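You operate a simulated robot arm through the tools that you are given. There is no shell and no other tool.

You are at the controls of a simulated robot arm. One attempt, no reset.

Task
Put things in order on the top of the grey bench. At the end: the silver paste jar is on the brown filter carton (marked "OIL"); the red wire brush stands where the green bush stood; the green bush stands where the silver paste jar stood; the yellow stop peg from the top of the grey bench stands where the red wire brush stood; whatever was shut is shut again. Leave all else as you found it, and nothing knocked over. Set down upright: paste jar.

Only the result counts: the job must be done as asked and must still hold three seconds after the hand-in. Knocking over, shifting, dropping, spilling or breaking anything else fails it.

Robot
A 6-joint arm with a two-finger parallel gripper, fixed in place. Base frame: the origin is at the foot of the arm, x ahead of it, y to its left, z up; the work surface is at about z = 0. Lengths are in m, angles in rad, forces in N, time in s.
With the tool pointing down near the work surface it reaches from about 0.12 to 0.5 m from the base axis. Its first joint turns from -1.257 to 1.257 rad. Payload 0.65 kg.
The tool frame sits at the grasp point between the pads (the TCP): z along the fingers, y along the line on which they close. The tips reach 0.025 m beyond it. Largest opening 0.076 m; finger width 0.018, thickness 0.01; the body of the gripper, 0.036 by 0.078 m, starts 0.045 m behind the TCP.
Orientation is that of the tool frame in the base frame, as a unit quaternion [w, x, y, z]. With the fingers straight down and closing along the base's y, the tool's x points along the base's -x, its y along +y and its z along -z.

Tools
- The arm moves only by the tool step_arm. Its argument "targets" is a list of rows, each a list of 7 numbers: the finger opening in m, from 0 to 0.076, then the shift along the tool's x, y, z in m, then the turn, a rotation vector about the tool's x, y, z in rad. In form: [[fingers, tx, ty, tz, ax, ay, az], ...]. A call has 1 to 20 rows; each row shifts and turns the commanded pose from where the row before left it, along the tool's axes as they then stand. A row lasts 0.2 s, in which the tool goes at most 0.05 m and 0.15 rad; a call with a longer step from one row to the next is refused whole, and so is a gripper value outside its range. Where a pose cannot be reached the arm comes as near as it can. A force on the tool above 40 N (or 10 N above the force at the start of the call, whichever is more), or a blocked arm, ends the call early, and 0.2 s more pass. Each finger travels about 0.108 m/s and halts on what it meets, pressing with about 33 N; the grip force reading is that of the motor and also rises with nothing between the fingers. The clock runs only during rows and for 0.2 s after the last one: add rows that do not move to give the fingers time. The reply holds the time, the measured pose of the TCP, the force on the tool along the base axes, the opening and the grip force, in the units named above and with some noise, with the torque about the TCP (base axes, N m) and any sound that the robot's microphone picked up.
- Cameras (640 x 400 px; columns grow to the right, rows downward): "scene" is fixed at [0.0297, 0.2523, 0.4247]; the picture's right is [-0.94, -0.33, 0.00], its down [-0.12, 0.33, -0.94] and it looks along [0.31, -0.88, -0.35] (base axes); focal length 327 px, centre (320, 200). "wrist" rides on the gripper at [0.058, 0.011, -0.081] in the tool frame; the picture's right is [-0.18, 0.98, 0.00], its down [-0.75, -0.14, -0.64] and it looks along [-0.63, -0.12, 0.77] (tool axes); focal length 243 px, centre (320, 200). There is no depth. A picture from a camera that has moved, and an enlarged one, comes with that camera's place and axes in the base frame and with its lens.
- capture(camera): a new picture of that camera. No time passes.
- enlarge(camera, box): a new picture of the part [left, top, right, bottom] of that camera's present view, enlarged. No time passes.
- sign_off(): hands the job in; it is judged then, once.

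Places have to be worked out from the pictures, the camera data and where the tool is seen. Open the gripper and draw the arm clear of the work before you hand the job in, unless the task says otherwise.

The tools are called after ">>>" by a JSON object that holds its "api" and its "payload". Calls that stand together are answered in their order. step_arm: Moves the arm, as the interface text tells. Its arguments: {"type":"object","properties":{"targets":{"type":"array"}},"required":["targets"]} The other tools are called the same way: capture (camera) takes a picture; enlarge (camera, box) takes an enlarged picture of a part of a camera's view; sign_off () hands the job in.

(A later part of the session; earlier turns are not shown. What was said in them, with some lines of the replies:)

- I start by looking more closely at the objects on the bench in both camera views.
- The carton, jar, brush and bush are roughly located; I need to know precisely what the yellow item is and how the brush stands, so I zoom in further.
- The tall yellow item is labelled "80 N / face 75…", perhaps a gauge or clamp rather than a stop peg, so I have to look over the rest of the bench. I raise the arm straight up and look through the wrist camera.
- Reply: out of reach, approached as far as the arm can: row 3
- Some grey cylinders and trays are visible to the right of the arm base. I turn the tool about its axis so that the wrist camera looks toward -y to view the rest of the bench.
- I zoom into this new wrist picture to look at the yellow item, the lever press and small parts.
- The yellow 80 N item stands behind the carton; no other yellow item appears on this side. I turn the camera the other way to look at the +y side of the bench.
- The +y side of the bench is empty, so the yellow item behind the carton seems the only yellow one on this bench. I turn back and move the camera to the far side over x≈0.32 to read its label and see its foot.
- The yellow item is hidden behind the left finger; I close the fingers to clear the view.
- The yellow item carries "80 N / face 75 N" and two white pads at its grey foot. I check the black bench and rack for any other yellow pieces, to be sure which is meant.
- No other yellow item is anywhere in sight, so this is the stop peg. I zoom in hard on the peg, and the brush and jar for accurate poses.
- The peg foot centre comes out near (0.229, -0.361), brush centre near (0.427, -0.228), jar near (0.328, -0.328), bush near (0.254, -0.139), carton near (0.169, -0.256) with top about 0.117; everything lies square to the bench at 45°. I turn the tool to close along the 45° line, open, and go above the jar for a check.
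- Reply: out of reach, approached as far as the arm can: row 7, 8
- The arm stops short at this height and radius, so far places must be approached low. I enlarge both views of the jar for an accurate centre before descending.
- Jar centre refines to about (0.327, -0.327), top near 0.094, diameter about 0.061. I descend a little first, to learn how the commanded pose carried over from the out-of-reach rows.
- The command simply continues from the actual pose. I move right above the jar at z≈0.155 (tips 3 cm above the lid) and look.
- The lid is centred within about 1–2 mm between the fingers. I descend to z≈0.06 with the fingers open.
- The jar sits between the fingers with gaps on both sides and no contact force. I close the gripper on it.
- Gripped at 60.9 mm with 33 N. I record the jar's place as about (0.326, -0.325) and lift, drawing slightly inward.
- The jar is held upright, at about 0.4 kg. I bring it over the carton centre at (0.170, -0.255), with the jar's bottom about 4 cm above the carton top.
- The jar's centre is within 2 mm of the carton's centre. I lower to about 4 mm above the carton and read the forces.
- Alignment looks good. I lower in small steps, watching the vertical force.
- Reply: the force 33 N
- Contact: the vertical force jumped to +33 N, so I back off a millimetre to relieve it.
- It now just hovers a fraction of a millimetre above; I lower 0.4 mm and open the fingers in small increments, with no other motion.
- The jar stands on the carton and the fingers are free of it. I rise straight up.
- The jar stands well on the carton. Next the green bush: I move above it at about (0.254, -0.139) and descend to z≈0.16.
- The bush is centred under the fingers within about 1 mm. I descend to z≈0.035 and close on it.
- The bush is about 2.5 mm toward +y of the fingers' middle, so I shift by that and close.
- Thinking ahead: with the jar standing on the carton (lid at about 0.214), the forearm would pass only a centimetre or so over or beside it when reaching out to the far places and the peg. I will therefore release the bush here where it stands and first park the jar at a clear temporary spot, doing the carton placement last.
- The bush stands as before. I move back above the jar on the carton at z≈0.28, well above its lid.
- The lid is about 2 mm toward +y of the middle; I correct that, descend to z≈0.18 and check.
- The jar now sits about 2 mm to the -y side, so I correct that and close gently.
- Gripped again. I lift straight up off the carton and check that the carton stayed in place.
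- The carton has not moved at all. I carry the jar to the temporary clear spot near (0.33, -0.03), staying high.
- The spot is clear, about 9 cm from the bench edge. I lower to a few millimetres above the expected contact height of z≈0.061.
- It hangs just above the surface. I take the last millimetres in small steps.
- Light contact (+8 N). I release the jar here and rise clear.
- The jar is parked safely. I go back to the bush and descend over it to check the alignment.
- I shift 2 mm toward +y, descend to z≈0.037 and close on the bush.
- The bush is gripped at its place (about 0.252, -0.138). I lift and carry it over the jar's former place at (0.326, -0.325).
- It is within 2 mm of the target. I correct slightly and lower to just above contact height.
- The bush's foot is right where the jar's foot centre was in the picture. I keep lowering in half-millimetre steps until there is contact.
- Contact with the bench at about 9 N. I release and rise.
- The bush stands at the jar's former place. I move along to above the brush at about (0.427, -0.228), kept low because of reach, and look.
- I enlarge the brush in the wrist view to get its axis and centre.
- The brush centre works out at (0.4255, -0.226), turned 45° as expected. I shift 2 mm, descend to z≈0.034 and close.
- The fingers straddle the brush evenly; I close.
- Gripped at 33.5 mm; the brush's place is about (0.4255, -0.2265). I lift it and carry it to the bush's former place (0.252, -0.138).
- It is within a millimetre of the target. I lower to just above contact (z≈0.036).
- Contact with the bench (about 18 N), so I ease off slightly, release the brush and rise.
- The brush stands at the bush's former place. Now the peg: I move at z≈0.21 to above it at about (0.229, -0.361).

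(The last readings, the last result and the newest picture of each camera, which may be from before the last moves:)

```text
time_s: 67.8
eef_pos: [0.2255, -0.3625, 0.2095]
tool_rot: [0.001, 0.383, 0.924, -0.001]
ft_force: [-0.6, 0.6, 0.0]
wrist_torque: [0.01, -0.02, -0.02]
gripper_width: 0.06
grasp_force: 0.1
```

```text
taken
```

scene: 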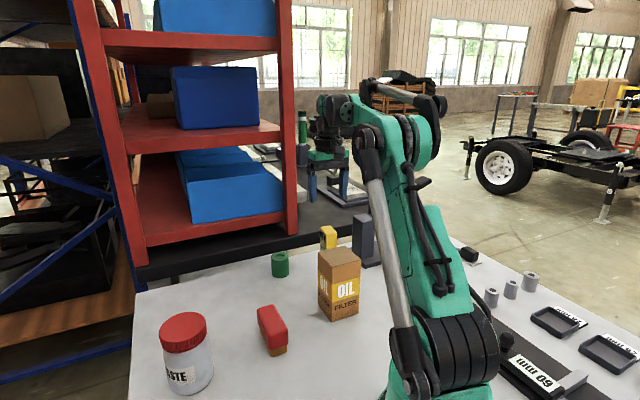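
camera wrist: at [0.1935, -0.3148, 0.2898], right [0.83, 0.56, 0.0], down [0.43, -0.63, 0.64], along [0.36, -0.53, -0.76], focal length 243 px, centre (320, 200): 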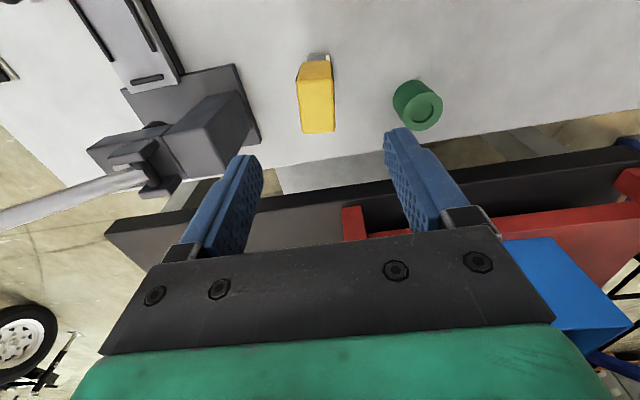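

I enlarge the peg and the neighbouring press post in this view to verify finger clearance before descending.

>>> {"api": "enlarge", "payload": {"camera": "wrist", "box": [270, 30, 370, 150]}}

>>> {"api": "enlarge", "payload": {"camera": "wrist", "box": [80, 30, 360, 220]}}

>>> {"api": "enlarge", "payload": {"camera": "scene", "box": [290, 160, 430, 290]}}

```text
3.33 times, centred on (320, 90) of wrist
camera zoom: at [0.1935, -0.3148, 0.2898], right [0.83, 0.56, 0.0], down [0.43, -0.63, 0.64], along [0.36, -0.53, -0.76], focal length 809 px, centre (320, 567)
```

zoom: 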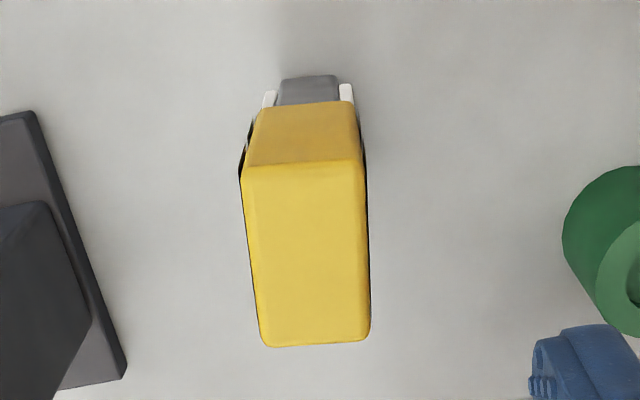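

```text
2.11 times, centred on (220, 125) of wrist
camera zoom: at [0.1935, -0.3148, 0.2898], right [0.83, 0.56, 0.0], down [0.43, -0.63, 0.64], along [0.36, -0.53, -0.76], focal length 511 px, centre (530, 358)
```

zoom: 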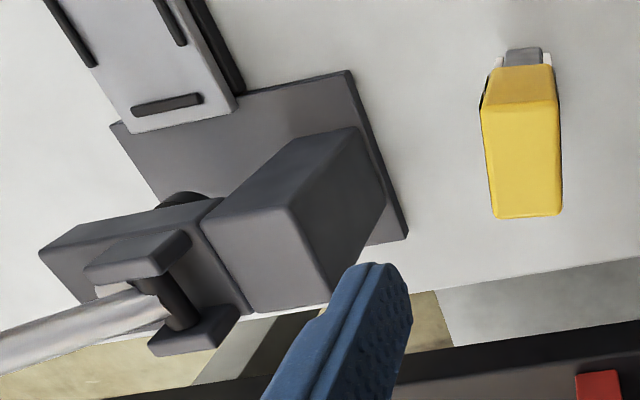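

```text
3.08 times, centred on (360, 225) of scene
camera zoom: at [0.0297, 0.2523, 0.4247], right [-0.94, -0.33, 0.0], down [-0.12, 0.33, -0.94], along [0.31, -0.88, -0.35], focal length 1006 px, centre (197, 123)
```

zoom: 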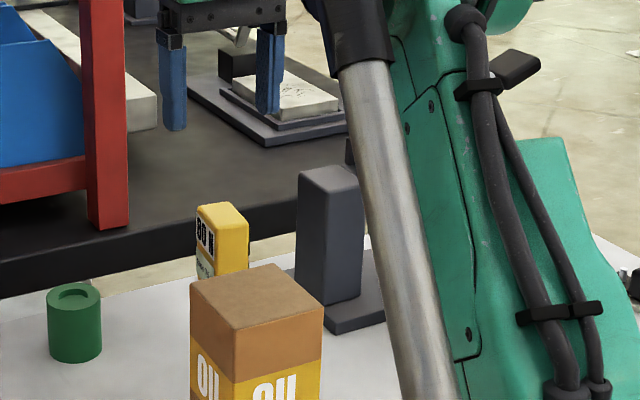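

The peg's short axis is at about 39° rather than 45°, and its centre about 2 mm off my TCP; the press plate is 8 cm away, so there is room. I turn the tool by +0.105, shift, and descend part-way to check.

>>> {"api": "step_arm", "payload": {"targets": [[0.06, -0.0015, -0.0022, 0, 0, 0, 0], [0.06, 0, 0, 0.005, 0, 0, 0.105], [0.06, 0, 0, 0.025, 0, 0, 0], [0.06, 0, 0, 0.025, 0, 0, 0], [0.06, 0, 0, 0, 0, 0, 0]]}}

>>> {"api": "capture", "payload": {"camera": "wrist"}}

>>> {"api": "enlarge", "payload": {"camera": "wrist", "box": [260, 60, 380, 180]}}

```text
time_s: 69.0
eef_pos: [0.2275, -0.3646, 0.1549]
tool_rot: [0.001, 0.43, 0.903, -0.001]
ft_force: [-0.5, 0.3, -0.2]
wrist_torque: [0.0, 0.04, 0.02]
gripper_width: 0.06
grasp_force: 0.2
```

```text
taken
camera wrist: at [0.1981, -0.3133, 0.2357], right [0.88, 0.47, 0.0], down [0.36, -0.67, 0.64], along [0.31, -0.57, -0.76], focal length 243 px, centre (320, 200)
```

wrist: 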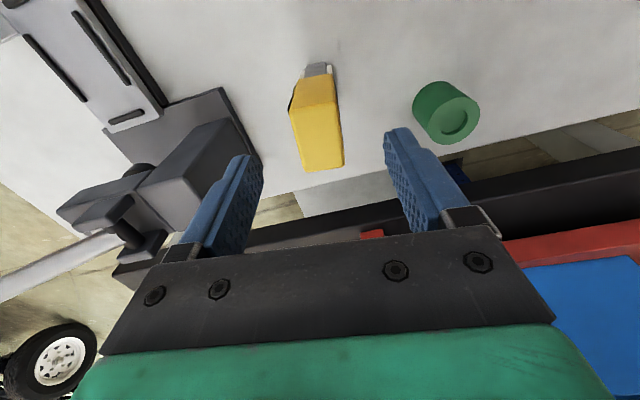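

```text
3.33 times, centred on (320, 120) of wrist
camera zoom: at [0.1981, -0.3133, 0.2357], right [0.88, 0.47, 0.0], down [0.36, -0.67, 0.64], along [0.31, -0.57, -0.76], focal length 809 px, centre (320, 467)
```

zoom: 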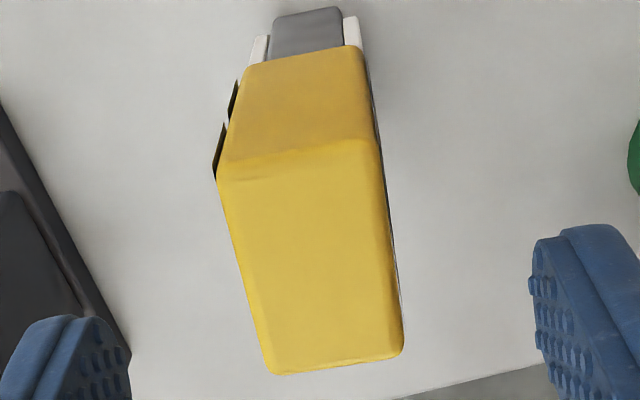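

Now the peg is aligned with the tool and centred to within a millimetre. I descend to z≈0.078 and close on the yellow head.

>>> {"api": "step_arm", "payload": {"targets": [[0.06, 0, 0, 0.025, 0, 0, 0], [0.06, 0, 0, 0.03, 0, 0, 0], [0.06, 0, 0, 0.022, 0, 0, 0], [0.06, 0, 0, 0, 0, 0, 0]]}}

>>> {"api": "capture", "payload": {"camera": "wrist"}}

>>> {"api": "enlarge", "payload": {"camera": "scene", "box": [290, 160, 430, 290]}}

```text
time_s: 70.0
eef_pos: [0.2255, -0.3638, 0.0771]
tool_rot: [0.0, 0.431, 0.902, -0.001]
ft_force: [0.5, -0.5, 0.2]
wrist_torque: [0.01, 0.01, 0.04]
gripper_width: 0.0601
grasp_force: 0.1
```

```text
taken
camera wrist: at [0.1976, -0.312, 0.1582], right [0.88, 0.48, 0.0], down [0.36, -0.67, 0.64], along [0.31, -0.57, -0.76], focal length 243 px, centre (320, 200)
```

wrist: 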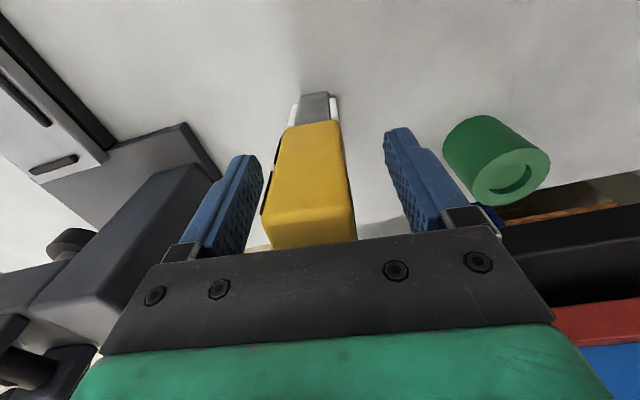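

```text
3.08 times, centred on (360, 225) of scene
camera zoom: at [0.0297, 0.2523, 0.4247], right [-0.94, -0.33, 0.0], down [-0.12, 0.33, -0.94], along [0.31, -0.88, -0.35], focal length 1006 px, centre (197, 123)
```

zoom: 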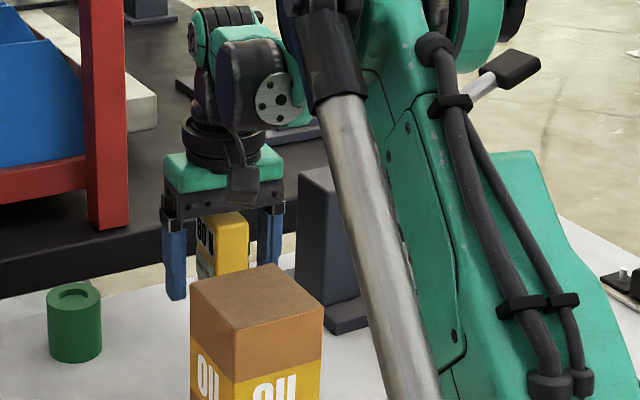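

The peg stands between the fingers, perhaps 1–2 mm to the left, so I shift that and close gently.

>>> {"api": "step_arm", "payload": {"targets": [[0.06, 0, -0.0015, 0, 0, 0, 0], [0.045, 0, 0, 0, 0, 0, 0], [0.034, 0, 0, 0, 0, 0, 0], [0.028, 0, 0, 0, 0, 0, 0], [0.022, 0, 0, 0, 0, 0, 0], [0.012, 0, 0, 0, 0, 0, 0], [0.012, 0, 0, 0, 0, 0, 0]]}}

>>> {"api": "capture", "payload": {"camera": "wrist"}}

```text
time_s: 71.6
eef_pos: [0.224, -0.363, 0.0779]
tool_rot: [0.0, 0.431, 0.902, -0.001]
ft_force: [0.0, -1.4, 0.0]
wrist_torque: [-0.04, 0.02, 0.02]
gripper_width: 0.0256
grasp_force: 33.0
```

```text
taken
camera wrist: at [0.1966, -0.3129, 0.1582], right [0.88, 0.48, 0.0], down [0.36, -0.67, 0.65], along [0.31, -0.57, -0.76], focal length 243 px, centre (320, 200)
```

wrist: 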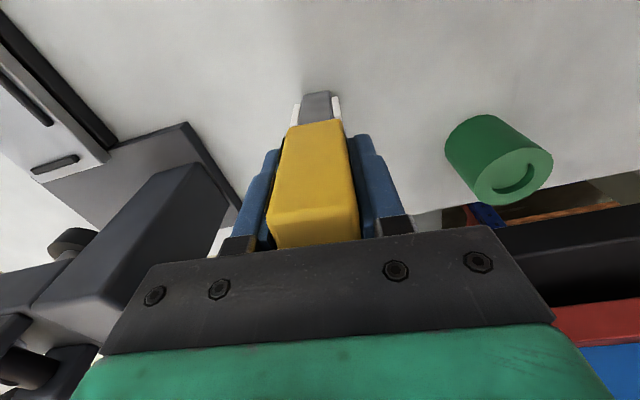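

Gripped at 25.6 mm. I lift a centimetre first and read the force, in case the peg is held down.

>>> {"api": "step_arm", "payload": {"targets": [[0.012, 0, 0, -0.004, 0, 0, 0], [0.012, 0, 0, -0.008, 0, 0, 0], [0.012, 0, 0, 0, 0, 0, 0]]}}

>>> {"api": "capture", "payload": {"camera": "wrist"}}

```text
time_s: 72.4
eef_pos: [0.2249, -0.3652, 0.0909]
tool_rot: [0.0, 0.429, 0.903, -0.001]
ft_force: [0.2, -0.4, -2.7]
wrist_torque: [-0.03, 0.0, 0.03]
gripper_width: 0.0257
grasp_force: 33.0
```

```text
taken
camera wrist: at [0.1975, -0.3132, 0.1706], right [0.88, 0.48, 0.0], down [0.36, -0.67, 0.64], along [0.31, -0.57, -0.76], focal length 243 px, centre (320, 200)
```

wrist: 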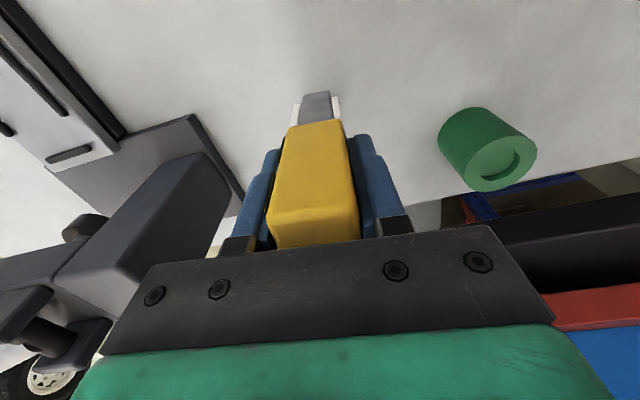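

The peg comes up freely (about 0.25 kg). I lift to z≈0.20 and carry it inward around the carton and bush.

>>> {"api": "step_arm", "payload": {"targets": [[0.012, 0, 0, -0.03, 0, 0, 0], [0.012, 0, 0, -0.04, 0, 0, 0], [0.012, 0, 0, -0.04, 0, 0, 0], [0.012, 0.0105, 0.0332, 0, 0, 0, 0], [0.012, 0.0105, 0.0332, 0, 0, 0, 0], [0.012, 0.0105, 0.0332, 0, 0, 0, 0], [0.012, 0.0105, 0.0332, 0, 0, 0, 0], [0.012, 0.0105, 0.0332, 0, 0, 0, 0], [0.012, 0.0105, 0.0332, 0, 0, 0, 0], [0.012, 0, 0, 0, 0, 0, 0]]}}

>>> {"api": "capture", "payload": {"camera": "scene"}}

>>> {"api": "capture", "payload": {"camera": "wrist"}}

```text
time_s: 74.6
eef_pos: [0.341, -0.1928, 0.1981]
tool_rot: [-0.001, 0.432, 0.902, -0.001]
ft_force: [0.3, -0.2, -2.2]
wrist_torque: [0.0, -0.01, 0.03]
gripper_width: 0.0259
grasp_force: 32.4
```

```text
taken
```

scene: 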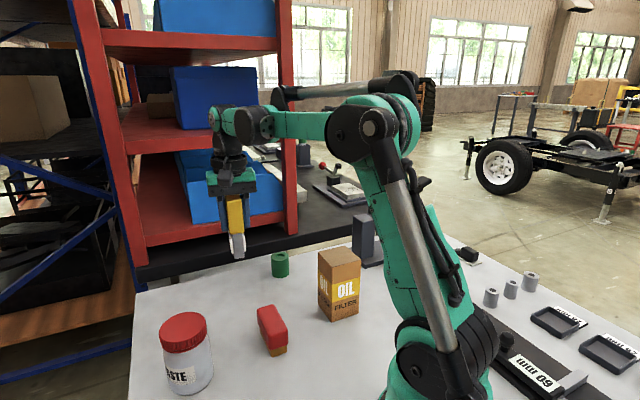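

```text
taken
camera wrist: at [0.3143, -0.1405, 0.2801], right [0.88, 0.47, 0.0], down [0.36, -0.67, 0.64], along [0.31, -0.57, -0.76], focal length 243 px, centre (320, 200)
```

wrist: 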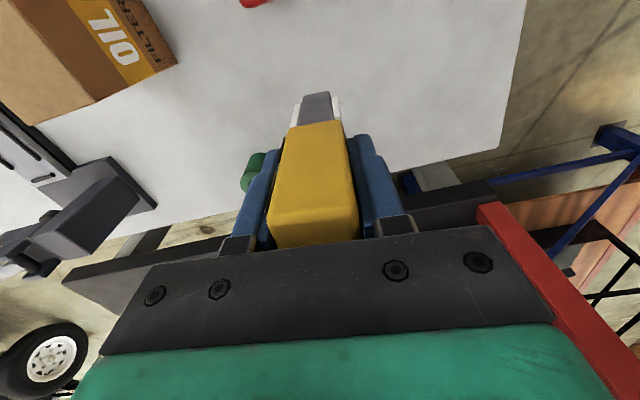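

The peg hangs upright and everything else is undisturbed. I go outward and down to above the brush's former place (0.4255, -0.2265).

>>> {"api": "step_arm", "payload": {"targets": [[0.012, -0.0159, 0.0088, 0.0186, 0, 0, 0], [0.012, -0.0159, 0.0088, 0.0186, 0, 0, 0], [0.012, -0.0159, 0.0088, 0.0186, 0, 0, 0], [0.012, -0.0159, 0.0088, 0.0186, 0, 0, 0], [0.012, -0.0159, 0.0088, 0.0186, 0, 0, 0], [0.012, 0, 0, 0, 0, 0, 0]]}}

>>> {"api": "capture", "payload": {"camera": "scene"}}

>>> {"api": "capture", "payload": {"camera": "wrist"}}

```text
time_s: 76.0
eef_pos: [0.4242, -0.2249, 0.104]
tool_rot: [0.0, 0.431, 0.903, -0.001]
ft_force: [0.0, 0.5, -2.7]
wrist_torque: [-0.01, 0.01, -0.01]
gripper_width: 0.0257
grasp_force: 32.6
```

```text
taken
```

scene: 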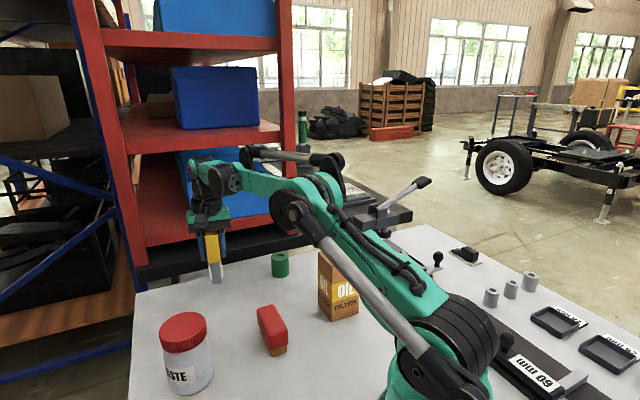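

```text
taken
camera wrist: at [0.397, -0.1735, 0.1859], right [0.88, 0.48, 0.0], down [0.36, -0.67, 0.64], along [0.31, -0.57, -0.76], focal length 243 px, centre (320, 200)
```

wrist: 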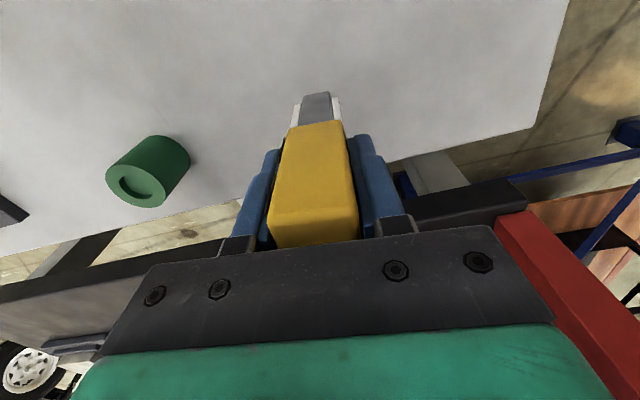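

It is within a millimetre or so of the target. I lower to about 3 mm above contact.

>>> {"api": "step_arm", "payload": {"targets": [[0.012, -0.0012, 0, 0.012, 0, 0, 0], [0.012, 0, 0, 0.01, 0, 0, 0], [0.012, 0, 0, 0, 0, 0, 0]]}}

>>> {"api": "enlarge", "payload": {"camera": "scene", "box": [160, 190, 290, 320]}}

```text
time_s: 76.8
eef_pos: [0.4258, -0.2266, 0.0844]
tool_rot: [0.0, 0.43, 0.903, -0.001]
ft_force: [0.4, 1.2, -2.3]
wrist_torque: [0.0, -0.01, 0.02]
gripper_width: 0.0259
grasp_force: 33.3
```

```text
3.08 times, centred on (225, 255) of scene
camera zoom: at [0.0297, 0.2523, 0.4247], right [-0.94, -0.33, 0.0], down [-0.12, 0.33, -0.94], along [0.31, -0.88, -0.35], focal length 1006 px, centre (612, 31)
```

zoom: 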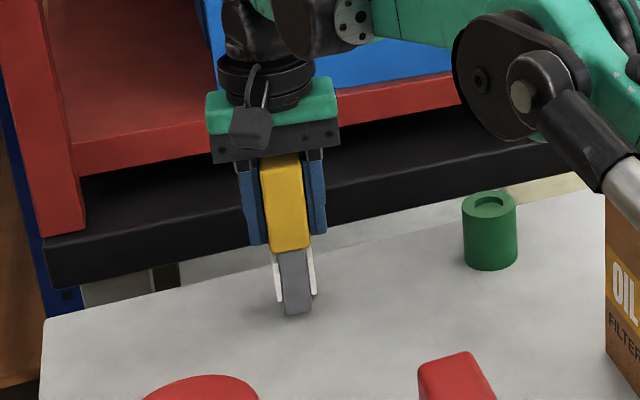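

The foot lines up with the brush's former centre. I continue down in small steps.

>>> {"api": "step_arm", "payload": {"targets": [[0.012, 0, 0, 0.003, 0, 0, 0], [0.012, 0, 0, 0.0015, 0, 0, 0]]}}

```text
time_s: 77.4
eef_pos: [0.4245, -0.2268, 0.0798]
tool_rot: [0.001, 0.431, 0.902, -0.001]
ft_force: [0.3, 0.0, -3.5]
wrist_torque: [0.0, 0.02, -0.03]
gripper_width: 0.0261
grasp_force: 32.2
```

>>> {"api": "step_arm", "payload": {"targets": [[0.012, 0, 0, 0.0006, 0, 0, 0], [0.012, 0, 0, 0.0004, 0, 0, 0]]}}

```text
time_s: 78.0
eef_pos: [0.4252, -0.2255, 0.0783]
tool_rot: [0.001, 0.431, 0.903, -0.001]
ft_force: [0.1, -0.7, -2.9]
wrist_torque: [0.0, 0.01, 0.0]
gripper_width: 0.0257
grasp_force: 33.6
```

>>> {"api": "step_arm", "payload": {"targets": [[0.012, 0, 0, 0.0005, 0, 0, 0], [0.012, 0, 0, 0.0004, 0, 0, 0]]}}

```text
time_s: 78.6
eef_pos: [0.4251, -0.2259, 0.0785]
tool_rot: [0.001, 0.431, 0.903, -0.001]
ft_force: [-0.1, -0.6, -3.0]
wrist_torque: [0.0, 0.0, -0.02]
gripper_width: 0.0258
grasp_force: 33.1
```

>>> {"api": "step_arm", "payload": {"targets": [[0.012, 0, 0, 0.0005, 0, 0, 0], [0.012, 0, 0, 0.0004, 0, 0, 0]]}}

```text
time_s: 79.2
eef_pos: [0.426, -0.2265, 0.078]
tool_rot: [0.0, 0.431, 0.902, -0.002]
ft_force: [-0.2, 0.1, -1.9]
wrist_torque: [0.0, 0.02, 0.01]
gripper_width: 0.0258
grasp_force: 33.2
```

>>> {"api": "step_arm", "payload": {"targets": [[0.012, 0, 0, 0.0005, 0, 0, 0], [0.012, 0, 0, 0.0003, 0, 0, 0]]}}

```text
time_s: 79.8
eef_pos: [0.4249, -0.2258, 0.0761]
tool_rot: [0.0, 0.431, 0.902, -0.001]
ft_force: [-1.2, 0.0, 30.8]
wrist_torque: [-0.06, 0.01, -0.01]
gripper_width: 0.0262
grasp_force: 32.8
```

Firm contact (31 N); I back off about a millimetre to unload before releasing.

>>> {"api": "step_arm", "payload": {"targets": [[0.012, 0, 0, -0.0009, 0, 0, 0], [0.012, 0, 0, 0, 0, 0, 0]]}}

```text
time_s: 80.4
eef_pos: [0.4255, -0.2265, 0.0769]
tool_rot: [0.001, 0.431, 0.902, -0.002]
ft_force: [2.4, -6.2, 14.5]
wrist_torque: [-0.26, -0.12, -0.02]
gripper_width: 0.0256
grasp_force: 33.3
```

>>> {"api": "step_arm", "payload": {"targets": [[0.012, 0, 0, -0.0004, 0, 0, 0], [0.012, 0, 0, 0, 0, 0, 0]]}}

```text
time_s: 81.0
eef_pos: [0.4253, -0.2267, 0.0771]
tool_rot: [0.001, 0.431, 0.902, -0.001]
ft_force: [0.5, 0.2, -2.2]
wrist_torque: [0.0, 0.03, 0.0]
gripper_width: 0.0259
grasp_force: 32.9
```

The load is now neutral, so I open gradually and keep still.

>>> {"api": "step_arm", "payload": {"targets": [[0.012, 0, 0, 0.0002, 0, 0, 0], [0.028, 0, 0, 0, 0, 0, 0], [0.034, 0, 0, 0, 0, 0, 0], [0.044, 0, 0, 0, 0, 0, 0], [0.056, 0, 0, 0, 0, 0, 0], [0.06, 0, 0, 0, 0, 0, 0]]}}

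>>> {"api": "capture", "payload": {"camera": "wrist"}}

>>> {"api": "enlarge", "payload": {"camera": "scene", "box": [160, 190, 290, 320]}}

```text
time_s: 82.4
eef_pos: [0.4248, -0.2259, 0.0782]
tool_rot: [0.0, 0.431, 0.902, -0.002]
ft_force: [-0.1, 0.0, 0.6]
wrist_torque: [-0.02, 0.01, 0.01]
gripper_width: 0.0601
grasp_force: 0.1
```

```text
taken
camera wrist: at [0.3976, -0.1742, 0.1586], right [0.88, 0.48, 0.0], down [0.36, -0.67, 0.64], along [0.31, -0.57, -0.76], focal length 243 px, centre (320, 200)
```

wrist: 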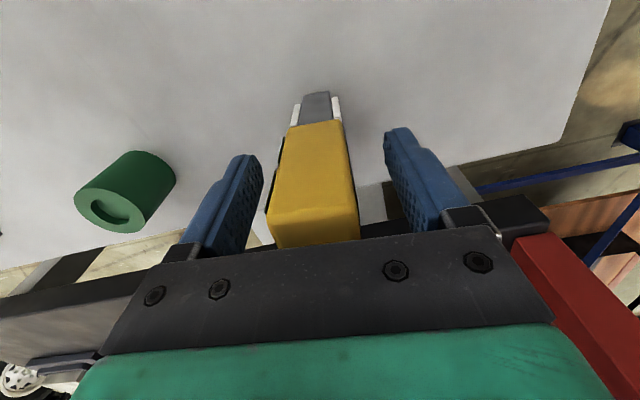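

```text
3.08 times, centred on (225, 255) of scene
camera zoom: at [0.0297, 0.2523, 0.4247], right [-0.94, -0.33, 0.0], down [-0.12, 0.33, -0.94], along [0.31, -0.88, -0.35], focal length 1006 px, centre (612, 31)
```

zoom: 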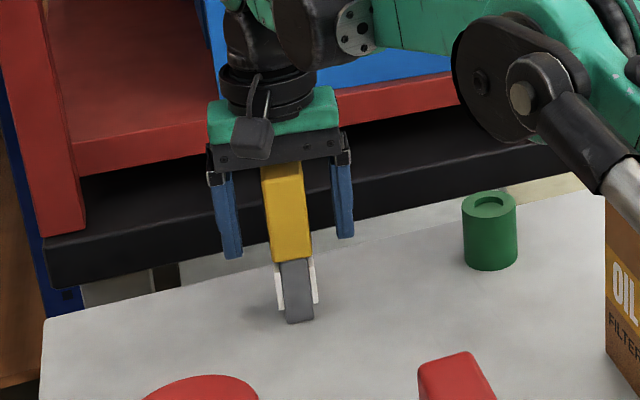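

The peg stands by itself at the brush's former place. As I cannot rise above its top at this radius, I lift 3 cm and then slide back along the tool's x, between which the fingers pass the peg with 17 mm on each side.

>>> {"api": "step_arm", "payload": {"targets": [[0.06, 0, 0, -0.015, 0, 0, 0], [0.06, 0, 0, -0.013, 0, 0, 0], [0.06, 0.012, 0, 0, 0, 0, 0], [0.06, 0.02, 0, 0, 0, 0, 0], [0.06, 0.025, 0, 0, 0, 0, 0], [0.06, 0.025, 0, 0, 0, 0, 0], [0.06, 0, 0, 0, 0, 0, 0]]}}

>>> {"api": "capture", "payload": {"camera": "wrist"}}

>>> {"api": "capture", "payload": {"camera": "scene"}}

```text
time_s: 84.0
eef_pos: [0.3731, -0.1611, 0.106]
tool_rot: [0.0, 0.43, 0.903, -0.001]
ft_force: [-0.4, -0.6, 1.0]
wrist_torque: [0.04, 0.0, 0.02]
gripper_width: 0.0596
grasp_force: 0.0
```

```text
taken
camera wrist: at [0.3461, -0.1097, 0.1872], right [0.88, 0.48, 0.0], down [0.36, -0.67, 0.64], along [0.31, -0.57, -0.76], focal length 243 px, centre (320, 200)
```

wrist: 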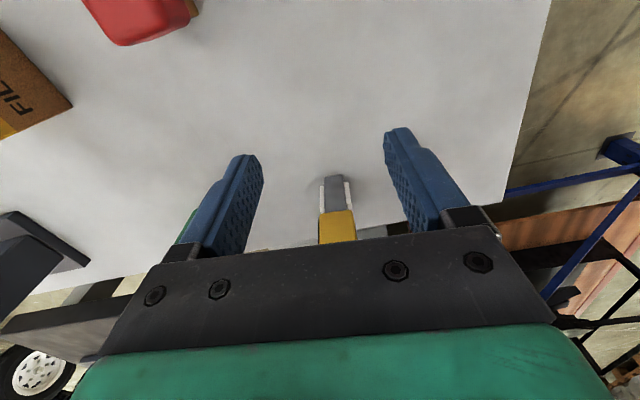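

```text
taken
```

scene: 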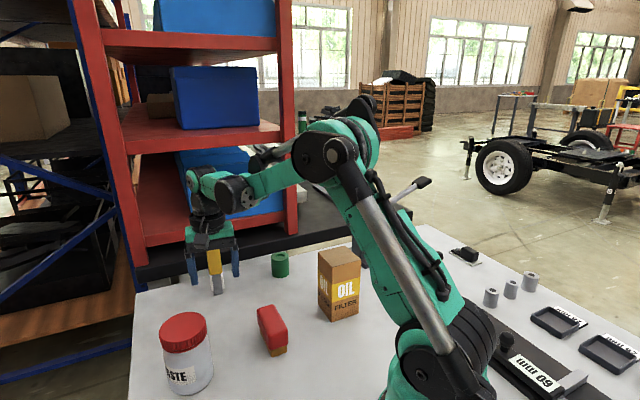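

The peg is free and upright. I rise, turn back to 45° and go above the parked jar.

>>> {"api": "step_arm", "payload": {"targets": [[0.076, 0, 0, -0.03, 0, 0, 0], [0.076, 0, 0, -0.03, 0, 0, 0], [0.076, 0, 0, -0.03, 0, 0, -0.104], [0.076, 0.0305, 0.0163, 0, 0, 0, 0], [0.076, 0.0305, 0.0163, 0, 0, 0, 0], [0.076, 0.0305, 0.0163, 0, 0, 0, 0], [0.076, 0.0305, 0.0163, 0, 0, 0, 0], [0.076, 0, 0, 0, 0, 0, 0]]}}

>>> {"api": "capture", "payload": {"camera": "wrist"}}

>>> {"api": "enlarge", "payload": {"camera": "wrist", "box": [240, 10, 400, 180]}}

```text
time_s: 85.8
eef_pos: [0.3324, -0.0294, 0.1962]
tool_rot: [0.001, 0.382, 0.924, -0.001]
ft_force: [0.8, -0.5, 0.7]
wrist_torque: [0.01, 0.04, 0.02]
gripper_width: 0.076
grasp_force: 0.1
```

```text
taken
camera wrist: at [0.3002, 0.0197, 0.2771], right [0.83, 0.56, 0.0], down [0.43, -0.63, 0.64], along [0.36, -0.53, -0.76], focal length 243 px, centre (320, 200)
```

wrist: 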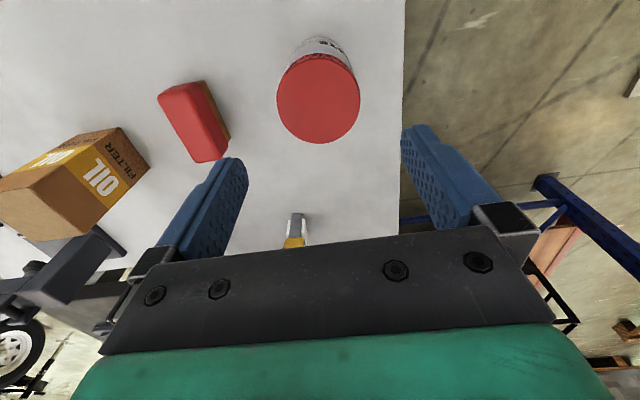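

```text
2.35 times, centred on (320, 95) of wrist
camera zoom: at [0.3002, 0.0197, 0.2771], right [0.83, 0.56, 0.0], down [0.43, -0.63, 0.64], along [0.36, -0.53, -0.76], focal length 571 px, centre (320, 447)
```

zoom: 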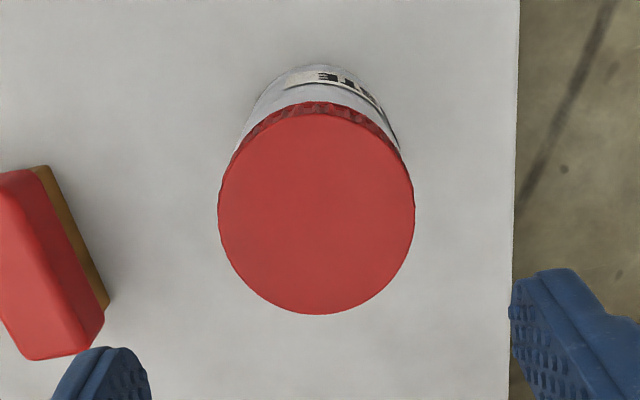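

The jar is centred across the fingers and about 2.5 mm outward along the tool's -x. I correct and descend to z≈0.0615.

>>> {"api": "step_arm", "payload": {"targets": [[0.076, -0.0025, -0.0005, 0.03, 0, 0, 0], [0.076, 0, 0, 0.035, 0, 0, 0], [0.076, 0, 0, 0.035, 0, 0, 0], [0.076, 0, 0, 0.025, 0, 0, 0], [0.076, 0, 0, 0.0095, 0, 0, 0], [0.076, 0, 0, 0, 0, 0, 0]]}}

>>> {"api": "capture", "payload": {"camera": "wrist"}}

```text
time_s: 87.2
eef_pos: [0.3365, -0.0326, 0.0619]
tool_rot: [0.0, 0.383, 0.924, -0.001]
ft_force: [0.0, -0.5, -1.0]
wrist_torque: [0.02, 0.01, 0.0]
gripper_width: 0.076
grasp_force: 0.1
```

```text
taken
camera wrist: at [0.3037, 0.0158, 0.1428], right [0.83, 0.56, 0.0], down [0.43, -0.63, 0.64], along [0.36, -0.53, -0.76], focal length 243 px, centre (320, 200)
```

wrist: 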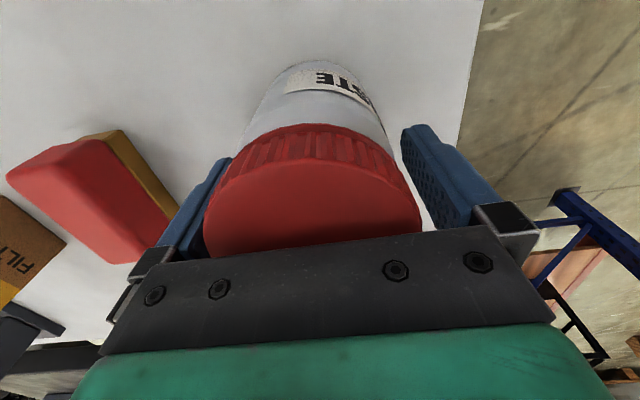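

The jar sits nearer the camera side than at the first grip, so my last correction overshot; I move back 4.5 mm along +x and 2 mm toward -y and look again.

>>> {"api": "step_arm", "payload": {"targets": [[0.076, 0.0045, -0.002, 0, 0, 0, 0], [0.076, 0, 0, 0, 0, 0, 0]]}}

>>> {"api": "capture", "payload": {"camera": "wrist"}}

```text
time_s: 87.8
eef_pos: [0.3328, -0.0302, 0.0611]
tool_rot: [0.0, 0.384, 0.923, -0.002]
ft_force: [-0.4, 0.4, 0.7]
wrist_torque: [0.0, 0.04, -0.02]
gripper_width: 0.076
grasp_force: 0.1
```

```text
taken
camera wrist: at [0.2986, 0.0175, 0.1426], right [0.83, 0.56, 0.0], down [0.43, -0.63, 0.64], along [0.36, -0.53, -0.76], focal length 243 px, centre (320, 200)
```

wrist: 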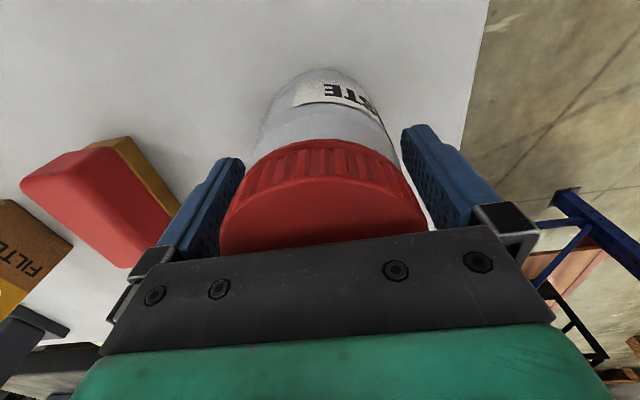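

Now it is well centred (within about 1 mm). I close on the jar.

>>> {"api": "step_arm", "payload": {"targets": [[0.076, 0.001, 0.001, 0, 0, 0, 0], [0.068, 0, 0, 0, 0, 0, 0], [0.062, 0, 0, 0, 0, 0, 0], [0.05, 0, 0, 0, 0, 0, 0], [0.04, 0, 0, 0, 0, 0, 0], [0.04, 0, 0, 0, 0, 0, 0]]}}

>>> {"api": "capture", "payload": {"camera": "wrist"}}

```text
time_s: 89.2
eef_pos: [0.3322, -0.0301, 0.0614]
tool_rot: [0.0, 0.384, 0.924, -0.001]
ft_force: [2.1, 2.0, 3.7]
wrist_torque: [0.19, -0.22, 0.03]
gripper_width: 0.0605
grasp_force: 33.3
```

```text
taken
camera wrist: at [0.2984, 0.0192, 0.1423], right [0.83, 0.56, 0.0], down [0.43, -0.63, 0.64], along [0.36, -0.53, -0.76], focal length 243 px, centre (320, 200)
```

wrist: 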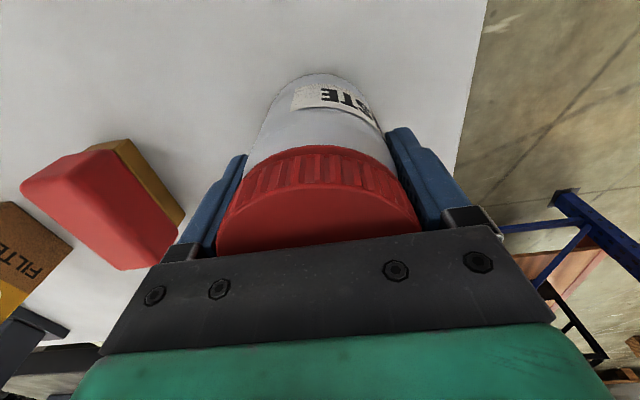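

Gripped. I lift to z≈0.24 and carry the jar back above the carton.

>>> {"api": "step_arm", "payload": {"targets": [[0.04, 0, 0, -0.02, 0, 0, 0], [0.04, 0, 0, -0.03, 0, 0, 0], [0.04, 0, 0, -0.04, 0, 0, 0], [0.04, 0, 0, -0.045, 0, 0, 0], [0.04, 0, 0, -0.043, 0, 0, 0], [0.04, -0.0056, -0.0341, 0, 0, 0, 0], [0.04, -0.0056, -0.0341, 0, 0, 0, 0], [0.04, -0.0056, -0.0341, 0, 0, 0, 0], [0.04, -0.0056, -0.0341, 0, 0, 0, 0], [0.04, -0.0056, -0.0341, 0, 0, 0, 0], [0.04, -0.0056, -0.0341, 0, 0, 0, 0], [0.04, -0.0056, -0.0341, 0, 0, 0, 0], [0.04, -0.0056, -0.0341, 0, 0, 0, 0], [0.04, 0, 0, 0, 0, 0, 0]]}}

>>> {"api": "capture", "payload": {"camera": "scene"}}

>>> {"api": "enlarge", "payload": {"camera": "scene", "box": [270, 180, 400, 330]}}

```text
time_s: 92.2
eef_pos: [0.1663, -0.253, 0.2385]
tool_rot: [0.001, 0.383, 0.924, -0.001]
ft_force: [-0.5, 0.1, -5.1]
wrist_torque: [0.01, 0.02, 0.04]
gripper_width: 0.0608
grasp_force: 33.2
```

```text
taken
```

scene: 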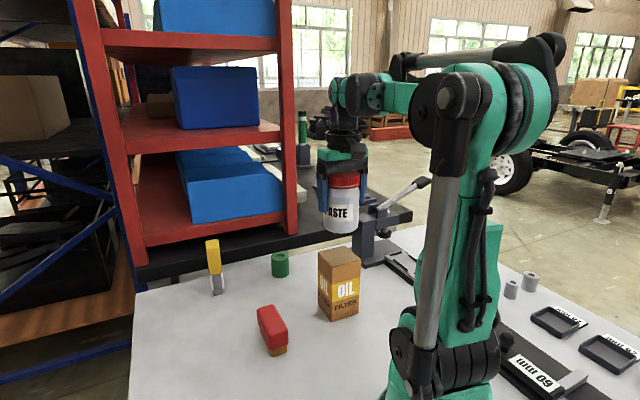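

```text
2.67 times, centred on (335, 255) of scene
camera zoom: at [0.0297, 0.2523, 0.4247], right [-0.94, -0.33, 0.0], down [-0.12, 0.33, -0.94], along [0.31, -0.88, -0.35], focal length 872 px, centre (280, 53)
```

zoom: 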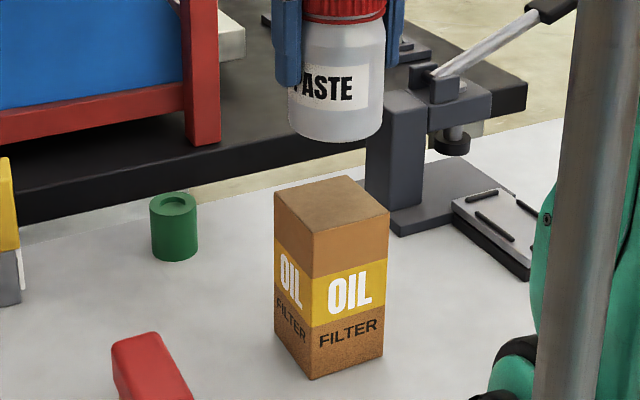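

The carton is still at its original spot. I correct 5 mm toward the centre and lower to a few millimetres above it.

>>> {"api": "step_arm", "payload": {"targets": [[0.04, -0.0042, 0.0018, 0, 0, 0, 0], [0.04, 0, 0, 0.02, 0, 0, 0], [0.04, 0, 0, 0.02, 0, 0, 0], [0.04, 0, 0, 0.01, 0, 0, 0], [0.04, 0, 0, 0.003, 0, 0, 0], [0.04, 0, 0, 0, 0, 0, 0]]}}

>>> {"api": "enlarge", "payload": {"camera": "scene", "box": [290, 200, 380, 290]}}

>>> {"api": "capture", "payload": {"camera": "wrist"}}

```text
time_s: 93.6
eef_pos: [0.1738, -0.2561, 0.1865]
tool_rot: [0.001, 0.384, 0.923, -0.002]
ft_force: [0.3, -0.3, -4.6]
wrist_torque: [-0.02, 0.02, 0.0]
gripper_width: 0.0605
grasp_force: 32.8
```

```text
4.44 times, centred on (335, 245) of scene
camera zoom: at [0.0297, 0.2523, 0.4247], right [-0.94, -0.33, 0.0], down [-0.12, 0.33, -0.94], along [0.31, -0.88, -0.35], focal length 1454 px, centre (253, 0)
```

zoom: 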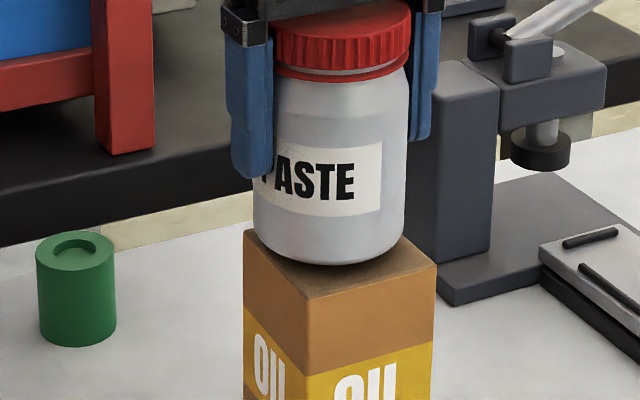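

```text
taken
camera wrist: at [0.1405, -0.2064, 0.2667], right [0.83, 0.56, 0.0], down [0.43, -0.63, 0.64], along [0.36, -0.53, -0.76], focal length 243 px, centre (320, 200)
```

wrist: 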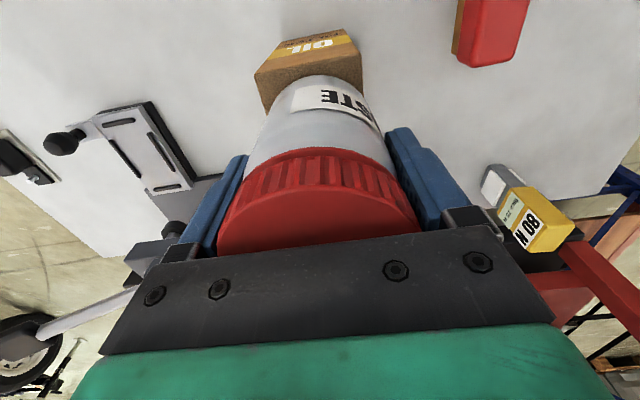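

The jar is about 3 mm too far to +x (left in the scene picture), so I correct and lower a little more.

>>> {"api": "step_arm", "payload": {"targets": [[0.04, 0.0025, -0.0018, 0.001, 0, 0, 0], [0.04, 0, 0, 0.002, 0, 0, 0], [0.04, 0, 0, 0, 0, 0, 0]]}}

>>> {"api": "enlarge", "payload": {"camera": "scene", "box": [290, 200, 380, 290]}}

```text
time_s: 94.4
eef_pos: [0.1698, -0.255, 0.1832]
tool_rot: [0.001, 0.383, 0.924, -0.002]
ft_force: [0.3, 0.0, -4.0]
wrist_torque: [0.0, 0.0, 0.01]
gripper_width: 0.0605
grasp_force: 32.5
```

```text
4.44 times, centred on (335, 245) of scene
camera zoom: at [0.0297, 0.2523, 0.4247], right [-0.94, -0.33, 0.0], down [-0.12, 0.33, -0.94], along [0.31, -0.88, -0.35], focal length 1454 px, centre (253, 0)
```

zoom: 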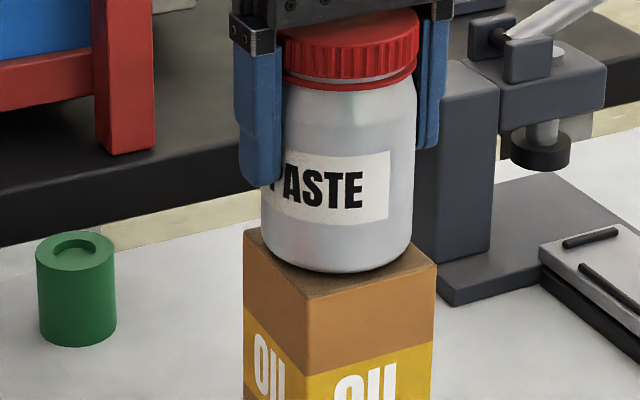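

Centred now. I lower in half-millimetre steps to contact.

>>> {"api": "step_arm", "payload": {"targets": [[0.04, 0, 0, 0.0007, 0, 0, 0], [0.04, 0, 0, 0.0005, 0, 0, 0]]}}

```text
time_s: 95.0
eef_pos: [0.17, -0.2554, 0.182]
tool_rot: [0.0, 0.383, 0.924, -0.001]
ft_force: [-1.2, -0.2, -0.5]
wrist_torque: [0.02, -0.06, 0.03]
gripper_width: 0.0607
grasp_force: 32.8
```

The weight is already partly carried by the carton, so it is touching. I release slowly without moving.

>>> {"api": "step_arm", "payload": {"targets": [[0.063, 0, 0, 0, 0, 0, 0], [0.068, 0, 0, 0, 0, 0, 0], [0.076, 0, 0, 0, 0, 0, 0], [0.076, 0, 0, 0, 0, 0, 0]]}}

>>> {"api": "enlarge", "payload": {"camera": "scene", "box": [280, 190, 390, 330]}}

>>> {"api": "capture", "payload": {"camera": "wrist"}}

```text
time_s: 96.0
eef_pos: [0.1694, -0.2528, 0.1815]
tool_rot: [0.001, 0.383, 0.924, -0.001]
ft_force: [0.6, 0.0, 0.1]
wrist_torque: [-0.01, 0.0, 0.0]
gripper_width: 0.0759
grasp_force: 0.1
```

```text
2.86 times, centred on (335, 260) of scene
camera zoom: at [0.0297, 0.2523, 0.4247], right [-0.94, -0.33, 0.0], down [-0.12, 0.33, -0.94], along [0.31, -0.88, -0.35], focal length 935 px, centre (277, 29)
```

zoom: 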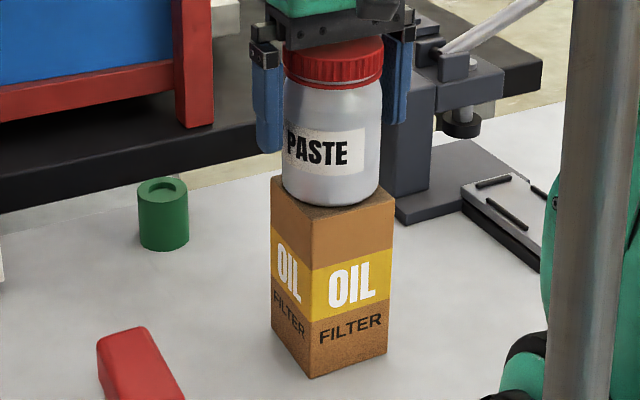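

```text
taken
camera wrist: at [0.1371, -0.2058, 0.2623], right [0.83, 0.56, 0.0], down [0.43, -0.63, 0.64], along [0.36, -0.53, -0.76], focal length 243 px, centre (320, 200)
```

wrist: 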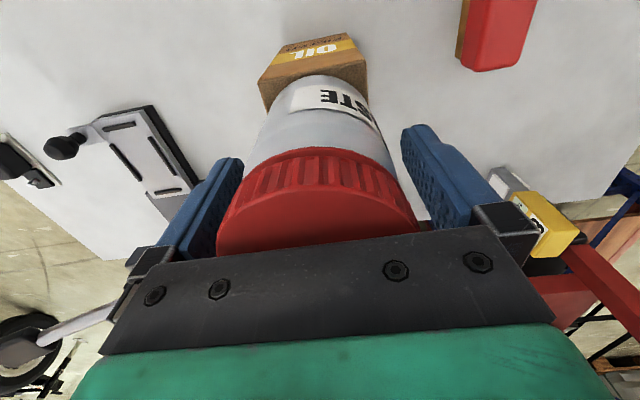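

The jar stands centred on the carton with the fingers clear. I rise straight up, then check the whole scene.

>>> {"api": "step_arm", "payload": {"targets": [[0.076, 0, 0, -0.015, 0, 0, 0], [0.076, 0, 0, -0.025, 0, 0, 0], [0.076, 0, 0, -0.03, 0, 0, 0], [0.076, 0, 0, -0.035, 0, 0, 0], [0.076, 0, 0, -0.03, 0, 0, 0], [0.076, 0, 0, 0, 0, 0, 0]]}}

>>> {"api": "capture", "payload": {"camera": "scene"}}

>>> {"api": "capture", "payload": {"camera": "wrist"}}

```text
time_s: 97.4
eef_pos: [0.1667, -0.2534, 0.3179]
tool_rot: [0.0, 0.383, 0.924, -0.001]
ft_force: [-0.3, 0.9, 0.1]
wrist_torque: [-0.03, 0.02, 0.01]
gripper_width: 0.076
grasp_force: 0.1
```

```text
taken
```

scene: 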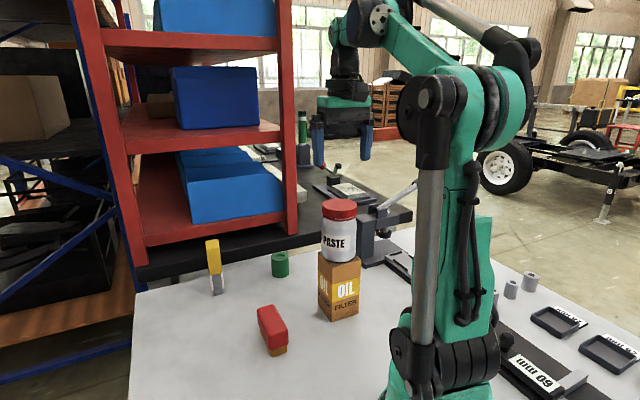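

```text
taken
camera wrist: at [0.1349, -0.2062, 0.3988], right [0.83, 0.56, 0.0], down [0.43, -0.63, 0.64], along [0.36, -0.53, -0.76], focal length 243 px, centre (320, 200)
```

wrist: 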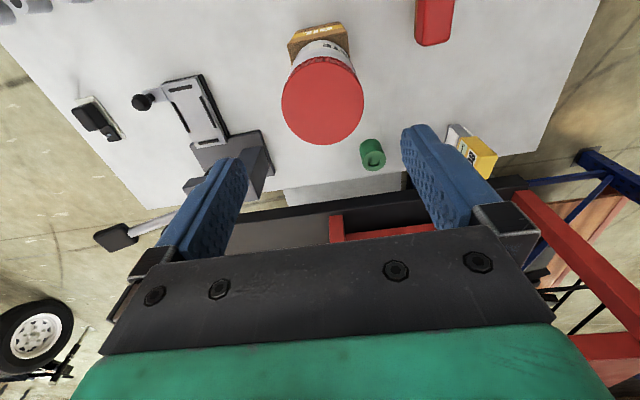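

I draw the arm away toward its starting pose, then verify the final positions in enlarged views.

>>> {"api": "step_arm", "payload": {"targets": [[0.076, 0.0264, 0.0327, 0, 0, 0, -0.1], [0.076, 0.0264, 0.0327, 0, 0, 0, -0.1], [0.076, 0.0264, 0.0327, 0, 0, 0, -0.1], [0.076, 0, 0, 0, 0, 0, -0.12], [0.076, 0, 0, 0, 0, 0, -0.12], [0.076, 0, 0, 0, 0, 0, -0.12], [0.076, 0, 0, 0, 0, 0, -0.125], [0.076, 0, 0, 0, 0, 0, 0]]}}

>>> {"api": "capture", "payload": {"camera": "scene"}}

>>> {"api": "enlarge", "payload": {"camera": "scene", "box": [190, 190, 390, 370]}}

>>> {"api": "capture", "payload": {"camera": "wrist"}}

```text
time_s: 99.2
eef_pos: [0.1713, -0.128, 0.3168]
tool_rot: [0.001, 0.0, 1.0, -0.001]
ft_force: [0.6, 0.0, -0.8]
wrist_torque: [0.0, 0.0, 0.02]
gripper_width: 0.076
grasp_force: 0.1
```

```text
taken
```

scene: 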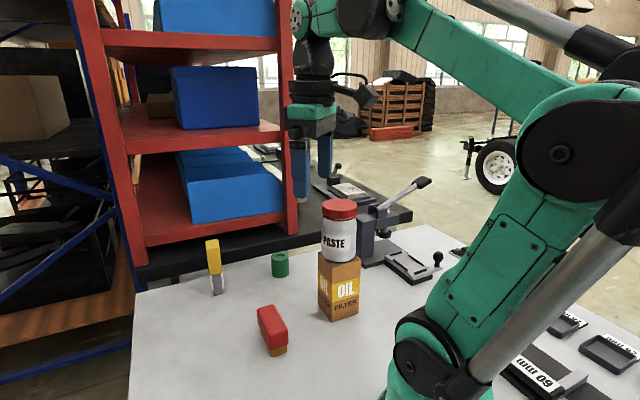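

```text
2.22 times, centred on (290, 280) of scene
camera zoom: at [0.0297, 0.2523, 0.4247], right [-0.94, -0.33, 0.0], down [-0.12, 0.33, -0.94], along [0.31, -0.88, -0.35], focal length 727 px, centre (387, 22)
```

zoom: 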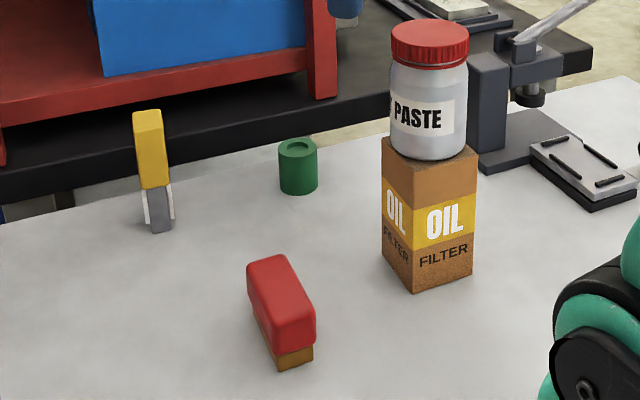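

```text
taken
camera wrist: at [0.1131, -0.1175, 0.3979], right [0.18, 0.98, 0.0], down [0.75, -0.14, 0.64], along [0.63, -0.12, -0.77], focal length 243 px, centre (320, 200)
```

wrist: 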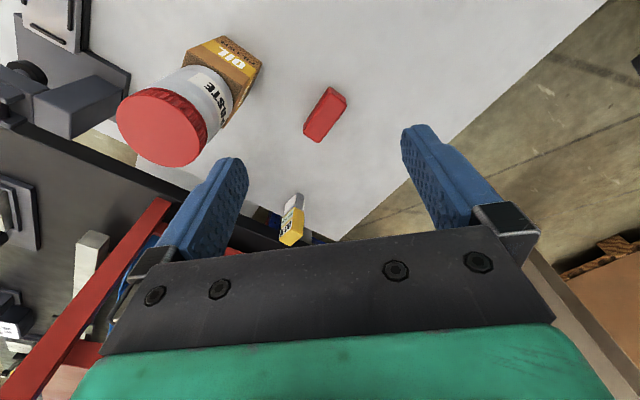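

All four items stand where asked: the jar is upright on the carton, the brush is at the bush's spot, the bush at the jar's spot and the peg at the brush's spot. Each is within a few millimetres, the carton and fixtures are unmoved, nothing was opened, and the gripper is open and clear. I hand the job in.

>>> {"api": "sign_off", "payload": {}}

```text
The job is handed in.
```

The job is handed in, and all four pieces are where you asked. I don't have the verdict, only what the last pictures show:

- **Paste jar:** upright and centred on the "OIL" filter carton, with its lid still on.
- **Red wire brush:** where the green bush stood, within about a millimetre.
- **Green bush:** where the paste jar stood, within about 3 mm.
- **Yellow stop peg:** where the brush stood, within a few millimetres and standing upright. I took this to be the yellow piece marked "80 N / face 75 N", the only yellow item on the grey bench.

**Detour:** I put the jar on the carton first, then moved it to a clear spot on the bench. With the jar up there, the arm would have passed too close to it when reaching the far places. It went back on the carton last.

**Contact forces:** setting the jar down on the carton the first time pressed it briefly with about 33 N, and the peg met the bench with about 31 N. I backed off both times and saw no damage.

The carton had not shifted, nothing was knocked over or opened, and the other fixtures look untouched. The gripper is open and the arm is clear of the work.
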